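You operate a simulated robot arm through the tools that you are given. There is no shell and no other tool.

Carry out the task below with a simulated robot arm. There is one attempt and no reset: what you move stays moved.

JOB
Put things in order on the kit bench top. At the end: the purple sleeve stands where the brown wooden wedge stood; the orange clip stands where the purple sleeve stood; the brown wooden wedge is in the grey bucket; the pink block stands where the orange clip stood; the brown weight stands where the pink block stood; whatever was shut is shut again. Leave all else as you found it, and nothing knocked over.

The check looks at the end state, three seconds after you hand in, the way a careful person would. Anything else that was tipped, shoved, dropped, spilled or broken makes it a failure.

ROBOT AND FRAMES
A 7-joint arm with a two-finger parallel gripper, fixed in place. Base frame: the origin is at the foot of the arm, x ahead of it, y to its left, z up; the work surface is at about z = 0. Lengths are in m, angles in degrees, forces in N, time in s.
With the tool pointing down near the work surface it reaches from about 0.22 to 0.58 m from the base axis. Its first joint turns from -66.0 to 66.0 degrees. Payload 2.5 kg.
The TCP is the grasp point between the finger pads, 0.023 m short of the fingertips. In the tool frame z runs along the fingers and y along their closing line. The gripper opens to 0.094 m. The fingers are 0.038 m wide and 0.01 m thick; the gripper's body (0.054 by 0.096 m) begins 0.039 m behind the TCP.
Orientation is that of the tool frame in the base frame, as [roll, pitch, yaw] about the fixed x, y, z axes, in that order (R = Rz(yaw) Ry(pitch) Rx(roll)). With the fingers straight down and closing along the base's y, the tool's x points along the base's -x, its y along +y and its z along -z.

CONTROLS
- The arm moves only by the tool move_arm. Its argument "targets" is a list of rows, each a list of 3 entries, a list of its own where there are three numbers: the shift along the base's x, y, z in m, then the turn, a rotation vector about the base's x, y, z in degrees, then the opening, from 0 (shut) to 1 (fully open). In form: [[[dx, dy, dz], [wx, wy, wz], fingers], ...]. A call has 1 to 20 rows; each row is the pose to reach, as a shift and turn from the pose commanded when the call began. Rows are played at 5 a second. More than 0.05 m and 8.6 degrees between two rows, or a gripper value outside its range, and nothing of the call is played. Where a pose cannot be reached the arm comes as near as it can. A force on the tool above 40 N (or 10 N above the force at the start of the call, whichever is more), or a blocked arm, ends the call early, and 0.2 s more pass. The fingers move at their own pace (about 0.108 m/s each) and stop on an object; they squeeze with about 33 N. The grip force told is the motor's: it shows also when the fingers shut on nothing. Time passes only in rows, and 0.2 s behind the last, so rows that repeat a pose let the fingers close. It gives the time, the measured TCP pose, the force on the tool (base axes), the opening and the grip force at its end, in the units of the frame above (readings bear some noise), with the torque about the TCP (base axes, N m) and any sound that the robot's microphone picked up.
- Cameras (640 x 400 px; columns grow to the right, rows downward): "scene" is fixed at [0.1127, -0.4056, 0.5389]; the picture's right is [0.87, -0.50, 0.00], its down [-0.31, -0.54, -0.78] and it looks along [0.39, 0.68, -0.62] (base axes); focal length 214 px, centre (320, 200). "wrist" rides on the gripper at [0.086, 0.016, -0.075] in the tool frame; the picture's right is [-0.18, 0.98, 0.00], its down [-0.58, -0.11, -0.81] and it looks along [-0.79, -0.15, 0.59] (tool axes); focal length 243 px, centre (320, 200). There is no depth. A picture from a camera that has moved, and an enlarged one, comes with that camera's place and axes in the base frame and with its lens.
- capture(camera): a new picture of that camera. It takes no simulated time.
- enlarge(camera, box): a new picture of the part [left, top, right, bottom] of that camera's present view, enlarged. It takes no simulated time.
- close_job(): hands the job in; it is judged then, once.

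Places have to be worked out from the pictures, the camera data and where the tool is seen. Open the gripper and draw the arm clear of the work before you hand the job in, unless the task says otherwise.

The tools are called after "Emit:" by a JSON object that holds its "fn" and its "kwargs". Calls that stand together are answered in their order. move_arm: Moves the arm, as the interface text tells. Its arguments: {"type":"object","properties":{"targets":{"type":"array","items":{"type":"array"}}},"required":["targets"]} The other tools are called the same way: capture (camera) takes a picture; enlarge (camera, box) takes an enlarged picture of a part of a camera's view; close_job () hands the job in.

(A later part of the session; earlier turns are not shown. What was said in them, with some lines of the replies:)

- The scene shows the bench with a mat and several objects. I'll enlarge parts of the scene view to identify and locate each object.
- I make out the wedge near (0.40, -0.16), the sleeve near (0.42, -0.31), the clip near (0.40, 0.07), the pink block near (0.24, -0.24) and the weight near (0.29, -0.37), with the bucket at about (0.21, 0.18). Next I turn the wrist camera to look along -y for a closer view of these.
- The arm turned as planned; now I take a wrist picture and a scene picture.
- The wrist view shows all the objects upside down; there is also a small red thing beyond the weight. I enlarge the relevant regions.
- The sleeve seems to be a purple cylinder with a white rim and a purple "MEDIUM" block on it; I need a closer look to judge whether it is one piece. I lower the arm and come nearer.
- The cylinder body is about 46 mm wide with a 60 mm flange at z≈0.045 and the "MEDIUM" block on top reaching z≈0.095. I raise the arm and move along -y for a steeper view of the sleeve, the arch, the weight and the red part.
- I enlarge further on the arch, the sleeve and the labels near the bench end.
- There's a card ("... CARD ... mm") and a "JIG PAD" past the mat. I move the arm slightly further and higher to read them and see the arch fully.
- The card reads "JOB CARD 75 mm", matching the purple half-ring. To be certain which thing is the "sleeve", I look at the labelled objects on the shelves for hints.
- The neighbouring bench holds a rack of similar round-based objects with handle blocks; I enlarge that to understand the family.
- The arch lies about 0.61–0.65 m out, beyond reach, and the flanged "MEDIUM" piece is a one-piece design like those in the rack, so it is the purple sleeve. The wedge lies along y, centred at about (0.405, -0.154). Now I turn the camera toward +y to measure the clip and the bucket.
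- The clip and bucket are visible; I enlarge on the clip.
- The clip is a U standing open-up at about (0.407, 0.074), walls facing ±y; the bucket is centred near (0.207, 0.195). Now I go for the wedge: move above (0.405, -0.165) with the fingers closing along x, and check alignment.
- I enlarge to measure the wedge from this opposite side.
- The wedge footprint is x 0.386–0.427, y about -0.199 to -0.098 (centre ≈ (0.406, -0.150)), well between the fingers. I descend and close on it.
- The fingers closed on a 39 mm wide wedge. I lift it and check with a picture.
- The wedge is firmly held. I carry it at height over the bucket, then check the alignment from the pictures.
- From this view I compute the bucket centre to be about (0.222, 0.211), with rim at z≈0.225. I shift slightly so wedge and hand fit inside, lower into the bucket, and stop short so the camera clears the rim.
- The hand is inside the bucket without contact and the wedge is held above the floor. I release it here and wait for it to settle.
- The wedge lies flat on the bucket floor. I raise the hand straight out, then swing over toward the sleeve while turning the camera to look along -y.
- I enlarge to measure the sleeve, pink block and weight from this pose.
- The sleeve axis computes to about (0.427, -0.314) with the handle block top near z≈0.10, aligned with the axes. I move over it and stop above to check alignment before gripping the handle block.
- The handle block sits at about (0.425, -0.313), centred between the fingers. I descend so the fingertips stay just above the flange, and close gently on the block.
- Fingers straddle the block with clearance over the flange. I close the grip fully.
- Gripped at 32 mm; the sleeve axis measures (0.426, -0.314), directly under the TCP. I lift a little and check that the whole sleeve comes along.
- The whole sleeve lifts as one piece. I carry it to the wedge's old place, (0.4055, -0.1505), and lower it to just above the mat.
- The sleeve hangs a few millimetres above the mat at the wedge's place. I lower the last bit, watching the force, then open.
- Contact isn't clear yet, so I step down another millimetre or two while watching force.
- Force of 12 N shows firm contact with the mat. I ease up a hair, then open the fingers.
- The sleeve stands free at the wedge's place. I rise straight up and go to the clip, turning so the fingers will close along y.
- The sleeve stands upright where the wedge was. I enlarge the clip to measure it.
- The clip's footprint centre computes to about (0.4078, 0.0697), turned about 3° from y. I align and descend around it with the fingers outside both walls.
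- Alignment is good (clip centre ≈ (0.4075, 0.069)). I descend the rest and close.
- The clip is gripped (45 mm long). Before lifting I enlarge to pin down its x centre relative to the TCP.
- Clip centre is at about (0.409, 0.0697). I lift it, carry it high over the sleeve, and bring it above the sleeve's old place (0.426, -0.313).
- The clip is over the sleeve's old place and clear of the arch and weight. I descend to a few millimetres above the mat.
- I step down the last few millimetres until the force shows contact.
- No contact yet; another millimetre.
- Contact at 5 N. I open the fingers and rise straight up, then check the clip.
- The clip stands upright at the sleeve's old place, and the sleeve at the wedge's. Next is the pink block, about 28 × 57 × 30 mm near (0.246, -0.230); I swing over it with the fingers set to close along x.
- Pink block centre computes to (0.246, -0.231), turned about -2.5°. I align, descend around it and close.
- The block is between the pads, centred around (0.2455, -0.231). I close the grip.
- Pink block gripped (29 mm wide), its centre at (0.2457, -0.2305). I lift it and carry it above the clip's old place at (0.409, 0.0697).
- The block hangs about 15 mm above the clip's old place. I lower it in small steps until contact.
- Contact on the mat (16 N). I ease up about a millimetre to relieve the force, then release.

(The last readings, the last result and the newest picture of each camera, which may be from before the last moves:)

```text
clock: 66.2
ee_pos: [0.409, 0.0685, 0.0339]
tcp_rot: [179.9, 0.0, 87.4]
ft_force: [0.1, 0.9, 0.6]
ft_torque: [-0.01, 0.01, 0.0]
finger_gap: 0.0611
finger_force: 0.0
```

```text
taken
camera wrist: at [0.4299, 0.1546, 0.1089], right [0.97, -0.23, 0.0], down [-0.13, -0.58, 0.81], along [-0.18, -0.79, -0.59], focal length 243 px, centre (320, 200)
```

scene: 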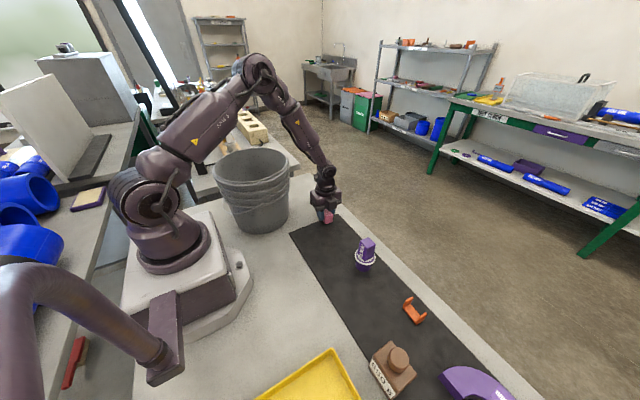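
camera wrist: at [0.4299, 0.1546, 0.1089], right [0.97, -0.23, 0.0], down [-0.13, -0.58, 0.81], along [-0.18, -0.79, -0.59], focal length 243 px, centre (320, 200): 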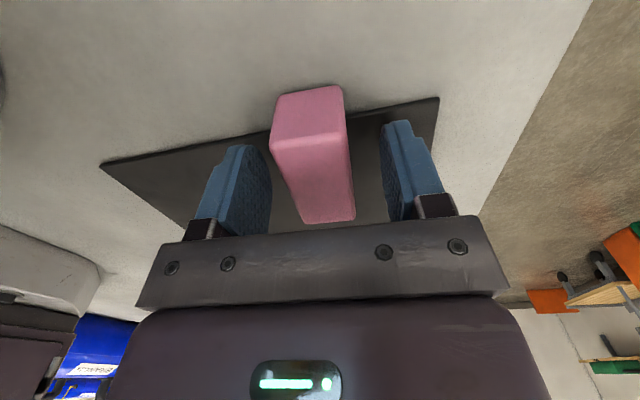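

The pink block stands by itself at the clip's old place. I rise and move toward the weight, stopping short of it for measurement.

Emit:
{"fn": "move_arm", "kwargs": {"targets": [[[0, 0, 0.04], [0, 0, 0], 0.8], [[0, 0, 0.08], [0, 0, 0], 1], [[0, 0, 0.12], [0, 0, 0], 1], [[0, 0, 0.16], [0, 0, 0], 1], [[0, 0, 0.19], [0, 0, 1], 1], [[-0.01, -0.04, 0.2], [0, 0, 2.5], 1], [[-0.022, -0.08, 0.2], [0, 0, 2.5], 1], [[-0.034, -0.12, 0.2], [0, 0, 2.5], 1], [[-0.046, -0.16, 0.2], [0, 0, 2.5], 1], [[-0.058, -0.2, 0.2], [0, 0, 2.5], 1], [[-0.072, -0.24, 0.2], [0, 0, 2.5], 1], [[-0.086, -0.28, 0.2], [0, 0, 2.5], 1], [[-0.1, -0.32, 0.2], [0, 0, 2.5], 1], [[-0.112, -0.36, 0.2], [0, 0, 2.5], 1], [[-0.12, -0.39, 0.2], [0, 0, 2.5], 1], [[-0.122, -0.399, 0.2], [0, 0, 2.5], 1], [[-0.122, -0.399, 0.2], [0, 0, 2.5], 1]]}}

Emit:
{"fn": "capture", "kwargs": {"camera": "wrist"}}

Emit:
{"fn": "capture", "kwargs": {"camera": "scene"}}

```text
clock: 69.8
ee_pos: [0.2859, -0.3298, 0.2362]
tcp_rot: [-180.0, 0.0, 90.0]
ft_force: [0.1, 0.2, 0.2]
ft_torque: [0.0, -0.01, 0.0]
finger_gap: 0.0939
finger_force: 0.1
```

```text
taken
camera wrist: at [0.3027, -0.2451, 0.3111], right [0.98, -0.18, 0.0], down [-0.11, -0.58, 0.81], along [-0.15, -0.79, -0.59], focal length 243 px, centre (320, 200)
```

wrist: 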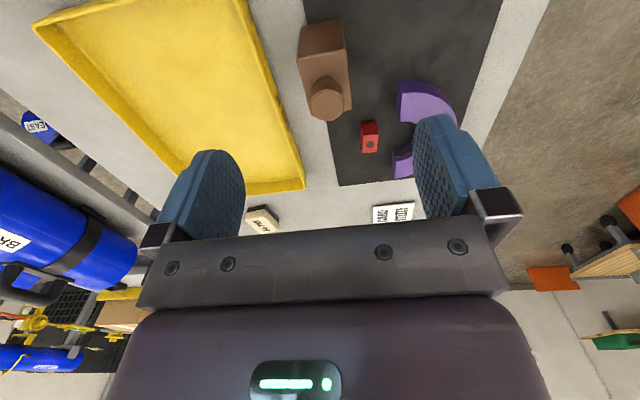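

```text
taken
```

scene: 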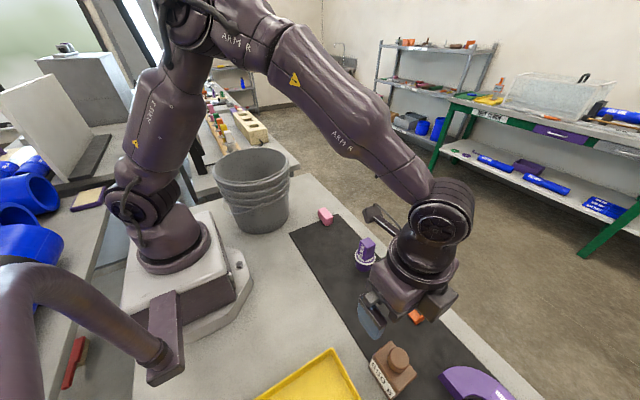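

Emit:
{"fn": "enlarge", "kwargs": {"camera": "wrist", "box": [270, 0, 390, 140]}}

Emit:
{"fn": "enlarge", "kwargs": {"camera": "scene", "box": [350, 320, 440, 400]}}

Emit:
{"fn": "enlarge", "kwargs": {"camera": "scene", "box": [280, 190, 420, 290]}}

```text
2.86 times, centred on (330, 70) of wrist
camera zoom: at [0.3027, -0.2451, 0.3111], right [0.98, -0.18, 0.0], down [-0.11, -0.58, 0.81], along [-0.15, -0.79, -0.59], focal length 693 px, centre (291, 571)
```

zoom: 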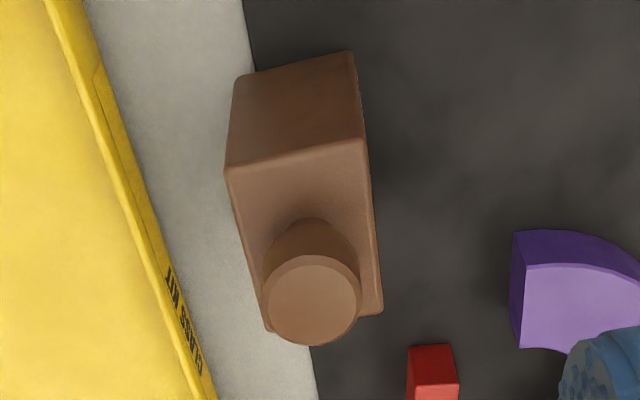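

```text
5.00 times, centred on (395, 360) of scene
camera zoom: at [0.1126, -0.4056, 0.5389], right [0.87, -0.5, 0.0], down [-0.31, -0.54, -0.78], along [0.39, 0.68, -0.62], focal length 1072 px, centre (-55, -600)
```

zoom: 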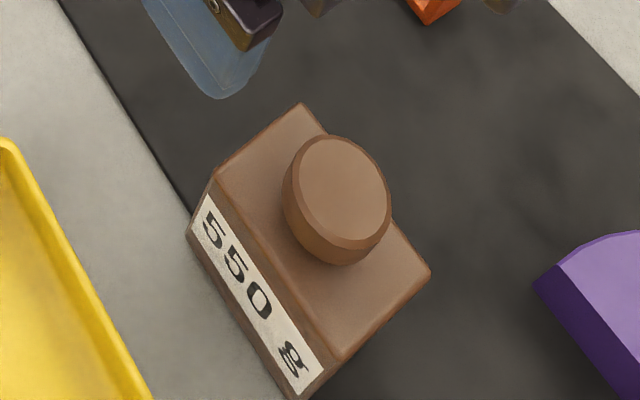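

```text
4.00 times, centred on (350, 240) of scene
camera zoom: at [0.1126, -0.4056, 0.5389], right [0.87, -0.5, 0.0], down [-0.31, -0.54, -0.78], along [0.39, 0.68, -0.62], focal length 858 px, centre (200, 40)
```

zoom: 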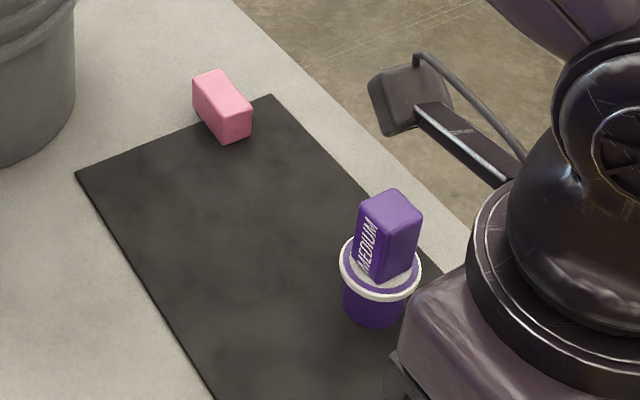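

The pink block looks right. The weight's body spans x 0.264–0.308, y -0.403 to -0.342 (centre (0.286, -0.3725)), body top z≈0.077, knob top ≈0.11. I grip the body's upper part, keeping the palm above the knob.

Emit:
{"fn": "move_arm", "kwargs": {"targets": [[[-0.001, -0.02, 0], [0, 0, 0], 1], [[-0.001, -0.0425, 0], [0, 0, 0], 1], [[-0.001, -0.0425, -0.04], [0, 0, 0], 1], [[-0.001, -0.0425, -0.08], [0, 0, 0], 1], [[-0.001, -0.0425, -0.11], [0, 0, 0], 1], [[-0.001, -0.0425, -0.11], [0, 0, 0], 1]]}}

Emit:
{"fn": "capture", "kwargs": {"camera": "wrist"}}

Emit:
{"fn": "enlarge", "kwargs": {"camera": "scene", "box": [330, 270, 470, 400]}}

```text
clock: 71.2
ee_pos: [0.288, -0.3738, 0.1256]
tcp_rot: [180.0, 0.0, 89.9]
ft_force: [-0.5, -0.9, -0.5]
ft_torque: [0.02, -0.02, -0.02]
finger_gap: 0.0938
finger_force: 0.0
```

```text
taken
camera wrist: at [0.3044, -0.2872, 0.1996], right [0.98, -0.18, 0.0], down [-0.11, -0.58, 0.81], along [-0.15, -0.79, -0.59], focal length 243 px, centre (320, 200)
```

wrist: 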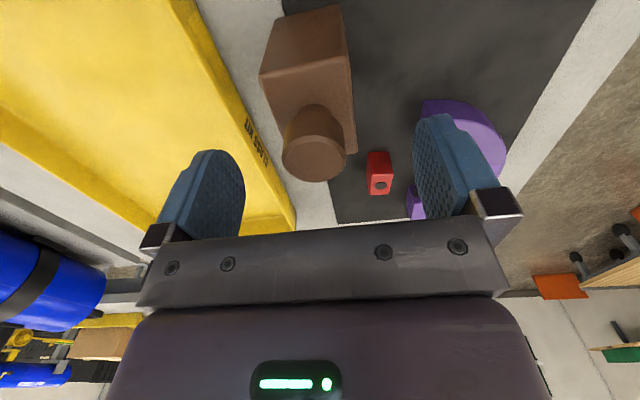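

```text
3.08 times, centred on (400, 335) of scene
camera zoom: at [0.1127, -0.4056, 0.5389], right [0.87, -0.5, 0.0], down [-0.31, -0.54, -0.78], along [0.39, 0.68, -0.62], focal length 660 px, centre (74, -215)
```

zoom: 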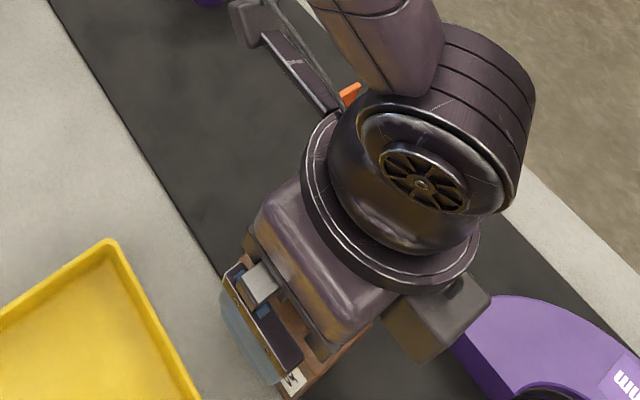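

The knob and body centre check out at (0.286, -0.372). I descend the remaining 47 mm watching the force, then close.

Emit:
{"fn": "move_arm", "kwargs": {"targets": [[[0, 0, -0.02], [0, 0, 0], 1], [[0, 0, -0.035], [0, 0, 0], 1], [[0, 0, -0.043], [0, 0, 0], 1], [[0, 0, -0.046], [0, 0, 0], 1], [[0, 0, -0.046], [0, 0, 0], 0.65]]}}

Emit:
{"fn": "capture", "kwargs": {"camera": "wrist"}}

```text
clock: 72.4
ee_pos: [0.2854, -0.3738, 0.0791]
tcp_rot: [180.0, 0.0, 90.0]
ft_force: [-0.4, -0.5, -0.8]
ft_torque: [-0.01, -0.01, 0.02]
finger_gap: 0.0611
finger_force: 0.1
```

```text
taken
camera wrist: at [0.3026, -0.2869, 0.1532], right [0.98, -0.18, 0.0], down [-0.11, -0.58, 0.81], along [-0.15, -0.79, -0.59], focal length 243 px, centre (320, 200)
```

wrist: 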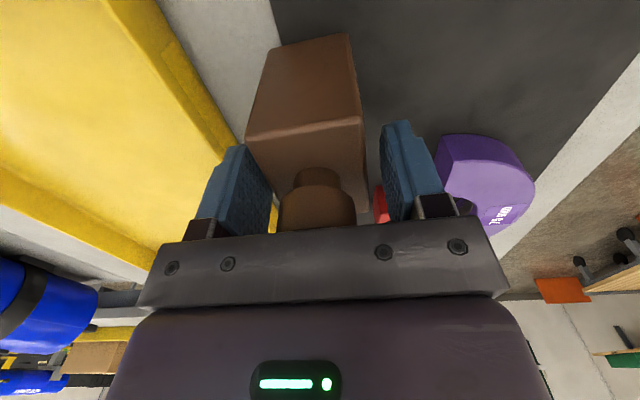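

No contact forces, fingers straddle the body. I close the grip.

Emit:
{"fn": "move_arm", "kwargs": {"targets": [[[0, 0, 0], [0, 0, 0], 0], [[0, 0, 0], [0, 0, 0], 0], [[0, 0, 0], [0, 0, 0], 0], [[0, 0, 0], [0, 0, 0], 0]]}}

Emit:
{"fn": "enlarge", "kwargs": {"camera": "wrist", "box": [220, 10, 400, 240]}}

```text
clock: 73.4
ee_pos: [0.2858, -0.3738, 0.0778]
tcp_rot: [180.0, 0.0, 90.0]
ft_force: [-1.6, -0.7, -0.2]
ft_torque: [0.02, 0.16, 0.16]
finger_gap: 0.0458
finger_force: 33.0
```

```text
1.74 times, centred on (310, 125) of wrist
camera zoom: at [0.3024, -0.287, 0.1533], right [0.98, -0.18, 0.0], down [-0.11, -0.58, 0.81], along [-0.15, -0.79, -0.59], focal length 422 px, centre (337, 330)
```

zoom: 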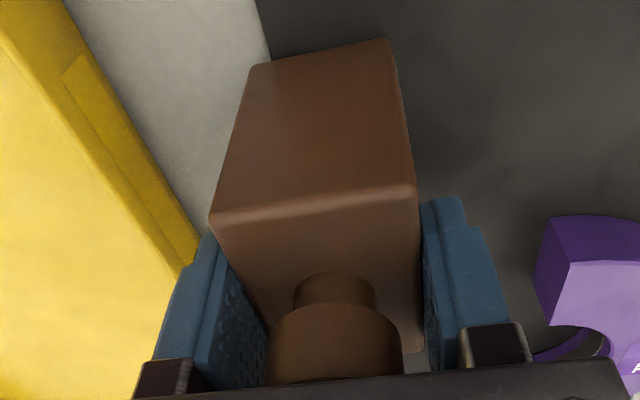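

The weight is held (46 mm wide). The mat edge is at x≈0.269, so I'll set the weight's centre at about (0.243, -0.2305) so it sits flat on the bench beside the mat and clear of the tray. I lift and carry it there.

Emit:
{"fn": "move_arm", "kwargs": {"targets": [[[0, 0, 0.015], [0, 0, 0], 0], [[0, 0, 0.04], [0, 0, 0], 0], [[0, 0, 0.08], [0, 0, 0], 0], [[0, 0, 0.1], [0, 0, 0], 0], [[-0.01, 0.035, 0.1], [0, 0, 0], 0], [[-0.02, 0.07, 0.1], [0, 0, 0], 0], [[-0.032, 0.11, 0.1], [0, 0, 0], 0], [[-0.043, 0.1415, 0.1], [0, 0, 0], 0], [[-0.043, 0.1415, 0.07], [0, 0, 0], 0], [[-0.043, 0.1415, 0.04], [0, 0, 0], 0], [[-0.043, 0.1415, 0.02], [0, 0, 0], 0], [[-0.043, 0.1415, 0.02], [0, 0, 0], 0]]}}

Emit:
{"fn": "capture", "kwargs": {"camera": "wrist"}}

Emit:
{"fn": "enlarge", "kwargs": {"camera": "scene", "box": [270, 240, 430, 400]}}

```text
clock: 76.0
ee_pos: [0.2428, -0.2309, 0.0984]
tcp_rot: [180.0, 0.0, 90.1]
ft_force: [0.6, 0.2, -5.0]
ft_torque: [0.01, 0.0, 0.01]
finger_gap: 0.0458
finger_force: 33.0
```

```text
taken
camera wrist: at [0.26, -0.1443, 0.1733], right [0.98, -0.18, 0.0], down [-0.11, -0.58, 0.81], along [-0.15, -0.79, -0.59], focal length 243 px, centre (320, 200)
```

wrist: 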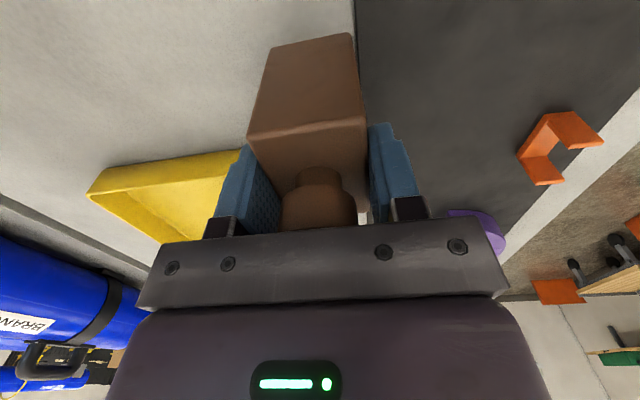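

```text
2.50 times, centred on (350, 320) of scene
camera zoom: at [0.1127, -0.4056, 0.5388], right [0.87, -0.5, 0.0], down [-0.31, -0.54, -0.78], along [0.39, 0.68, -0.62], focal length 536 px, centre (245, -100)
```

zoom: 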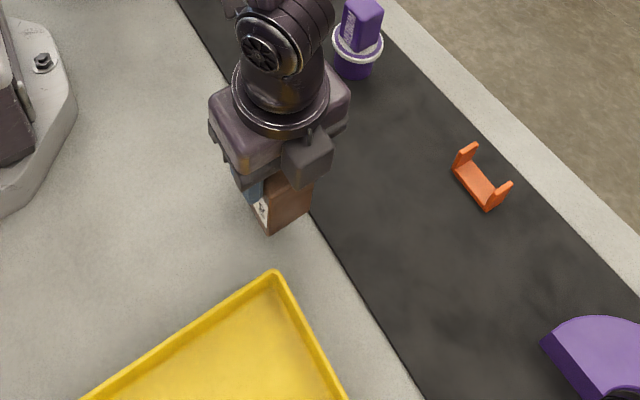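

The weight hangs above the pink block's old place, well clear of the tray. I lower in steps and watch the force.

Emit:
{"fn": "move_arm", "kwargs": {"targets": [[[0, 0, -0.008], [0, 0, 0], 0], [[0, 0, -0.015], [0, 0, 0], 0], [[0, 0, -0.019], [0, 0, 0], 0], [[0, 0, -0.019], [0, 0, 0], 0]]}}

Emit:
{"fn": "capture", "kwargs": {"camera": "wrist"}}

```text
clock: 77.0
ee_pos: [0.2445, -0.2319, 0.0789]
tcp_rot: [-180.0, 0.0, 90.1]
ft_force: [-0.1, -0.2, -6.3]
ft_torque: [-0.05, 0.03, -0.02]
finger_gap: 0.0459
finger_force: 33.2
```

```text
taken
camera wrist: at [0.2604, -0.145, 0.154], right [0.98, -0.18, 0.0], down [-0.11, -0.58, 0.81], along [-0.15, -0.79, -0.59], focal length 243 px, centre (320, 200)
```

wrist: 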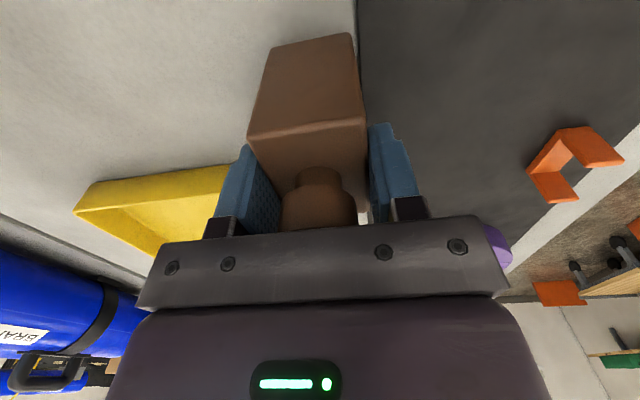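

I enlarge the weight's lower corner to check it clears the mat edge.

Emit:
{"fn": "enlarge", "kwargs": {"camera": "wrist", "box": [300, 10, 400, 80]}}

```text
5.71 times, centred on (350, 45) of wrist
camera zoom: at [0.2604, -0.145, 0.154], right [0.98, -0.18, 0.0], down [-0.11, -0.58, 0.81], along [-0.15, -0.79, -0.59], focal length 1386 px, centre (149, 1086)
```

zoom: 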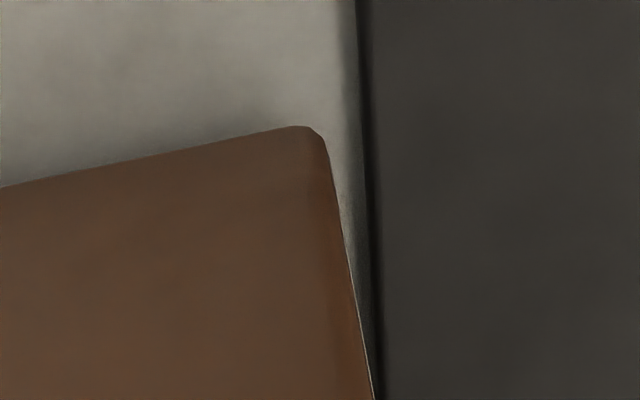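

There is about 3.6 mm to the mat edge. I continue lowering in millimetre steps.

Emit:
{"fn": "move_arm", "kwargs": {"targets": [[[0, 0, -0.001], [0, 0, 0], 0], [[0, 0, -0.002], [0, 0, 0], 0], [[0, 0, -0.002], [0, 0, 0], 0]]}}

```text
clock: 77.8
ee_pos: [0.2428, -0.2317, 0.0774]
tcp_rot: [179.9, 0.0, 89.9]
ft_force: [0.0, 1.1, -4.6]
ft_torque: [-0.01, -0.02, -0.01]
finger_gap: 0.0461
finger_force: 32.9
```

Emit:
{"fn": "move_arm", "kwargs": {"targets": [[[0, 0, -0.001], [0, 0, 0], 0], [[0, 0, -0.0012], [0, 0, 0], 0]]}}

```text
clock: 78.4
ee_pos: [0.2443, -0.233, 0.076]
tcp_rot: [-180.0, 0.0, 90.0]
ft_force: [-0.9, 0.1, -4.5]
ft_torque: [0.0, 0.01, 0.0]
finger_gap: 0.0459
finger_force: 32.7
```

Still hanging (-4.5 N). I continue another step.

Emit:
{"fn": "move_arm", "kwargs": {"targets": [[[0, 0, -0.0008], [0, 0, 0], 0], [[0, 0, -0.0012], [0, 0, 0], 0]]}}

```text
clock: 79.0
ee_pos: [0.2443, -0.2322, 0.074]
tcp_rot: [180.0, 0.0, 90.0]
ft_force: [-0.6, -0.5, -5.6]
ft_torque: [0.0, 0.03, 0.01]
finger_gap: 0.0459
finger_force: 33.0
```

Emit:
{"fn": "move_arm", "kwargs": {"targets": [[[0, 0, -0.0006], [0, 0, 0], 0], [[0, 0, -0.001], [0, 0, 0], 0]]}}

```text
clock: 79.6
ee_pos: [0.2428, -0.2316, 0.0743]
tcp_rot: [-180.0, 0.0, 90.0]
ft_force: [-6.8, 0.7, 18.4]
ft_torque: [0.5, 0.21, 0.19]
finger_gap: 0.0457
finger_force: 33.0
```

Now contact is firm (+18 N). I ease back about half a millimetre and release.

Emit:
{"fn": "move_arm", "kwargs": {"targets": [[[0, 0, 0.0006], [0, 0, 0], 0], [[0, 0, 0.0006], [0, 0, 0], 0.55], [[0, 0, 0.0006], [0, 0, 0], 0.7], [[0, 0, 0.0006], [0, 0, 0], 0.7]]}}

Emit:
{"fn": "capture", "kwargs": {"camera": "wrist"}}

```text
clock: 80.6
ee_pos: [0.245, -0.2304, 0.0732]
tcp_rot: [180.0, 0.1, 89.9]
ft_force: [0.3, 1.1, 0.0]
ft_torque: [0.0, -0.02, -0.01]
finger_gap: 0.0656
finger_force: 0.1
```

```text
taken
camera wrist: at [0.2609, -0.1447, 0.1491], right [0.98, -0.18, 0.0], down [-0.11, -0.58, 0.81], along [-0.15, -0.79, -0.59], focal length 243 px, centre (320, 200)
```

wrist: 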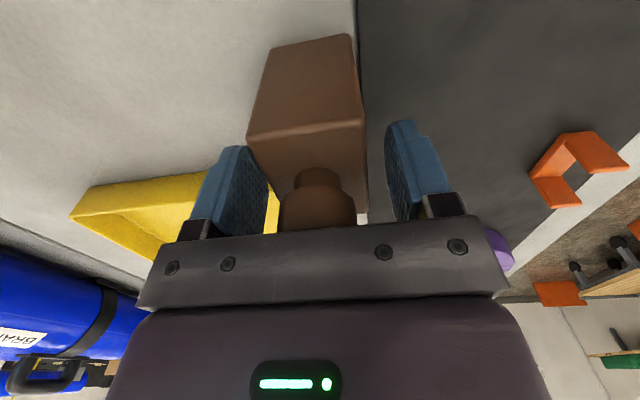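

The weight stands free. I rise straight up and back the arm away, then inspect everything.

Emit:
{"fn": "move_arm", "kwargs": {"targets": [[[0, 0, 0.03], [0, 0, 0], 0.75], [[0, 0, 0.07], [0, 0, 0], 1], [[0, 0, 0.11], [0, 0, 0], 1], [[0, 0, 0.15], [0, 0, 0], 1], [[0, 0, 0.19], [0, 0, 0], 1], [[0, 0.03, 0.22], [0, 0, 0], 1], [[0.005, 0.07, 0.24], [0, 0, 0], 1], [[0.01, 0.11, 0.26], [0, 0, 0], 1], [[0.015, 0.15, 0.28], [0, 0, 0], 1], [[0.02, 0.18, 0.3], [0, 0, 0], 1], [[0.02, 0.18, 0.3], [0, 0, 0], 1]]}}

Emit:
{"fn": "capture", "kwargs": {"camera": "wrist"}}

Emit:
{"fn": "capture", "kwargs": {"camera": "scene"}}

Emit:
{"fn": "enlarge", "kwargs": {"camera": "scene", "box": [260, 200, 500, 400]}}

```text
clock: 83.0
ee_pos: [0.2623, -0.0523, 0.3738]
tcp_rot: [180.0, 0.0, 90.0]
ft_force: [0.8, -0.3, -0.1]
ft_torque: [0.02, 0.04, 0.03]
finger_gap: 0.094
finger_force: 0.0
```

```text
taken
camera wrist: at [0.2784, 0.0348, 0.4494], right [0.98, -0.18, 0.0], down [-0.11, -0.58, 0.81], along [-0.15, -0.79, -0.59], focal length 243 px, centre (320, 200)
```

wrist: 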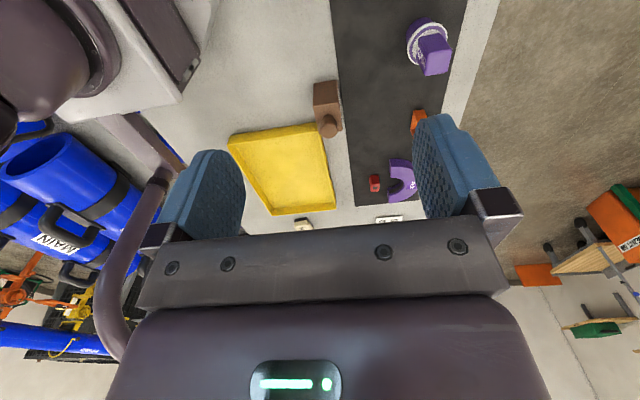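

```text
taken
```

scene: 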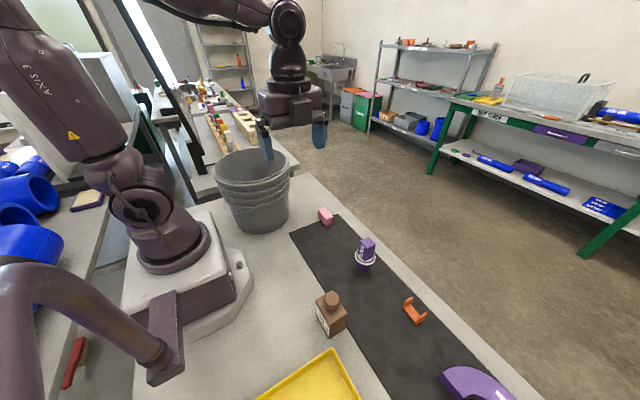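

```text
2.00 times, centred on (380, 300) of scene
camera zoom: at [0.1127, -0.4056, 0.5389], right [0.87, -0.5, 0.0], down [-0.31, -0.54, -0.78], along [0.39, 0.68, -0.62], focal length 429 px, centre (200, 0)
```

zoom: 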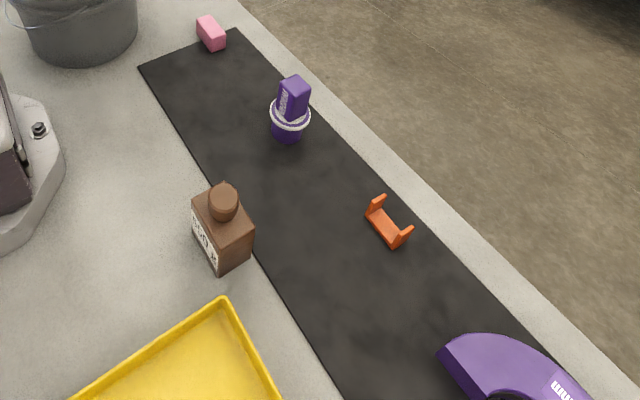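

All five objects stand in their new places, and the tray, arch, red block, card and bucket look unchanged. I check a few details up close and raise the arm toward its starting height.

Emit:
{"fn": "move_arm", "kwargs": {"targets": [[[0.03, 0, 0.02], [0, 0, 0], 1], [[0.06, 0, 0.04], [0, 0, 0], 1], [[0.09, 0, 0.06], [0, 0, 0], 1], [[0.12, 0, 0.08], [0, 0, 0], 1], [[0.135, 0, 0.09], [0, 0, 0], 1], [[0.135, 0, 0.09], [0, 0, 0], 1]]}}

Emit:
{"fn": "enlarge", "kwargs": {"camera": "wrist", "box": [200, 0, 460, 230]}}

Emit:
{"fn": "enlarge", "kwargs": {"camera": "scene", "box": [200, 130, 360, 240]}}

Emit:
{"fn": "enlarge", "kwargs": {"camera": "scene", "box": [240, 270, 540, 400]}}

```text
clock: 84.4
ee_pos: [0.3997, -0.0526, 0.4647]
tcp_rot: [180.0, 0.0, 89.9]
ft_force: [-0.3, -0.7, 0.1]
ft_torque: [0.01, 0.0, -0.01]
finger_gap: 0.094
finger_force: 0.0
```

```text
1.74 times, centred on (330, 115) of wrist
camera zoom: at [0.4157, 0.034, 0.5392], right [0.98, -0.18, 0.0], down [-0.11, -0.58, 0.81], along [-0.15, -0.79, -0.59], focal length 422 px, centre (303, 348)
```

zoom: 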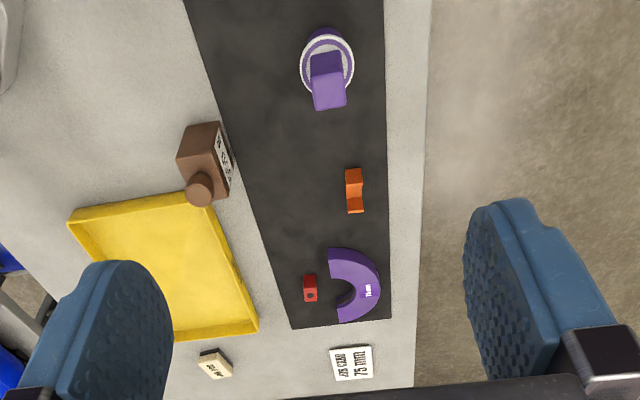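

```text
3.64 times, centred on (280, 185) of scene
camera zoom: at [0.1127, -0.4056, 0.5389], right [0.87, -0.5, 0.0], down [-0.31, -0.54, -0.78], along [0.39, 0.68, -0.62], focal length 780 px, centre (466, 254)
```

zoom: 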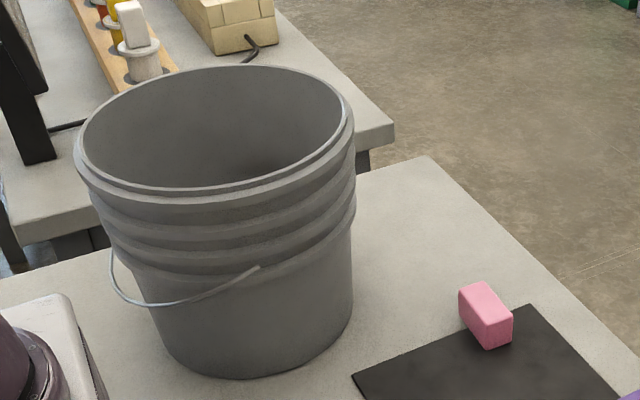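

```text
2.13 times, centred on (390, 335) of scene
camera zoom: at [0.1127, -0.4056, 0.5389], right [0.87, -0.5, 0.0], down [-0.31, -0.54, -0.78], along [0.39, 0.68, -0.62], focal length 458 px, centre (171, -88)
```

zoom: 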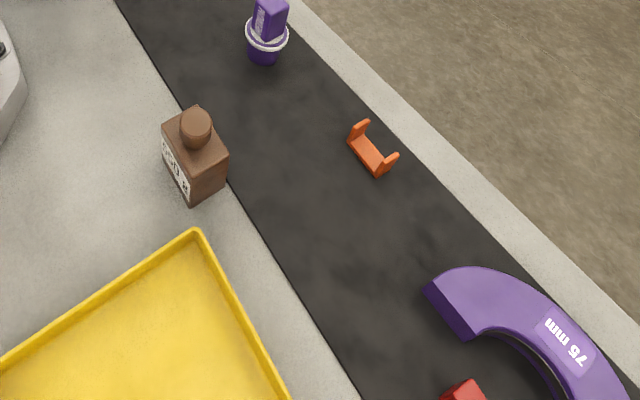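

The sleeve is at the wedge's place, the clip at the sleeve's, the pink block at the clip's and the weight at the pink block's, all upright. The wedge is in the bucket and nothing else has been disturbed. The gripper is open and clear of the work, so I hand the job in.

Emit:
{"fn": "close_job", "kwargs": {}}

```text
The job is handed in.
```

The job is handed in, and the last pictures show everything where the task wanted it:

| Object | Where it is now |
|---|---|
| Brown wooden wedge | Lying flat in the grey bucket |
| Purple sleeve | Standing where the wedge stood |
| Orange clip | Standing where the sleeve stood |
| Pink block | Standing where the clip stood |
| Brown weight | Standing where the pink block stood |

- **Which piece is the sleeve:** there were two purple pieces on the bench. I took the flanged one marked "MEDIUM" as the sleeve. The purple 75 mm half-ring is mostly beyond the arm's reach, so I left it alone.
- **Wedge:** I let it drop about 13 cm into the bucket. It came to rest flat on the bottom.
- **Weight:** I set it about 3 mm towards the arm from the pink block's exact centre. That keeps it flat on the bench instead of on the edge of the mat.
- **Pink block:** it partly overhangs the end of the mat, as the clip did before it.

Nothing was shut at the start, so there was nothing to shut again. The tray, half-ring, red block, job card, jig pad and bucket look unchanged. The gripper is open and the arm is back near its starting position.
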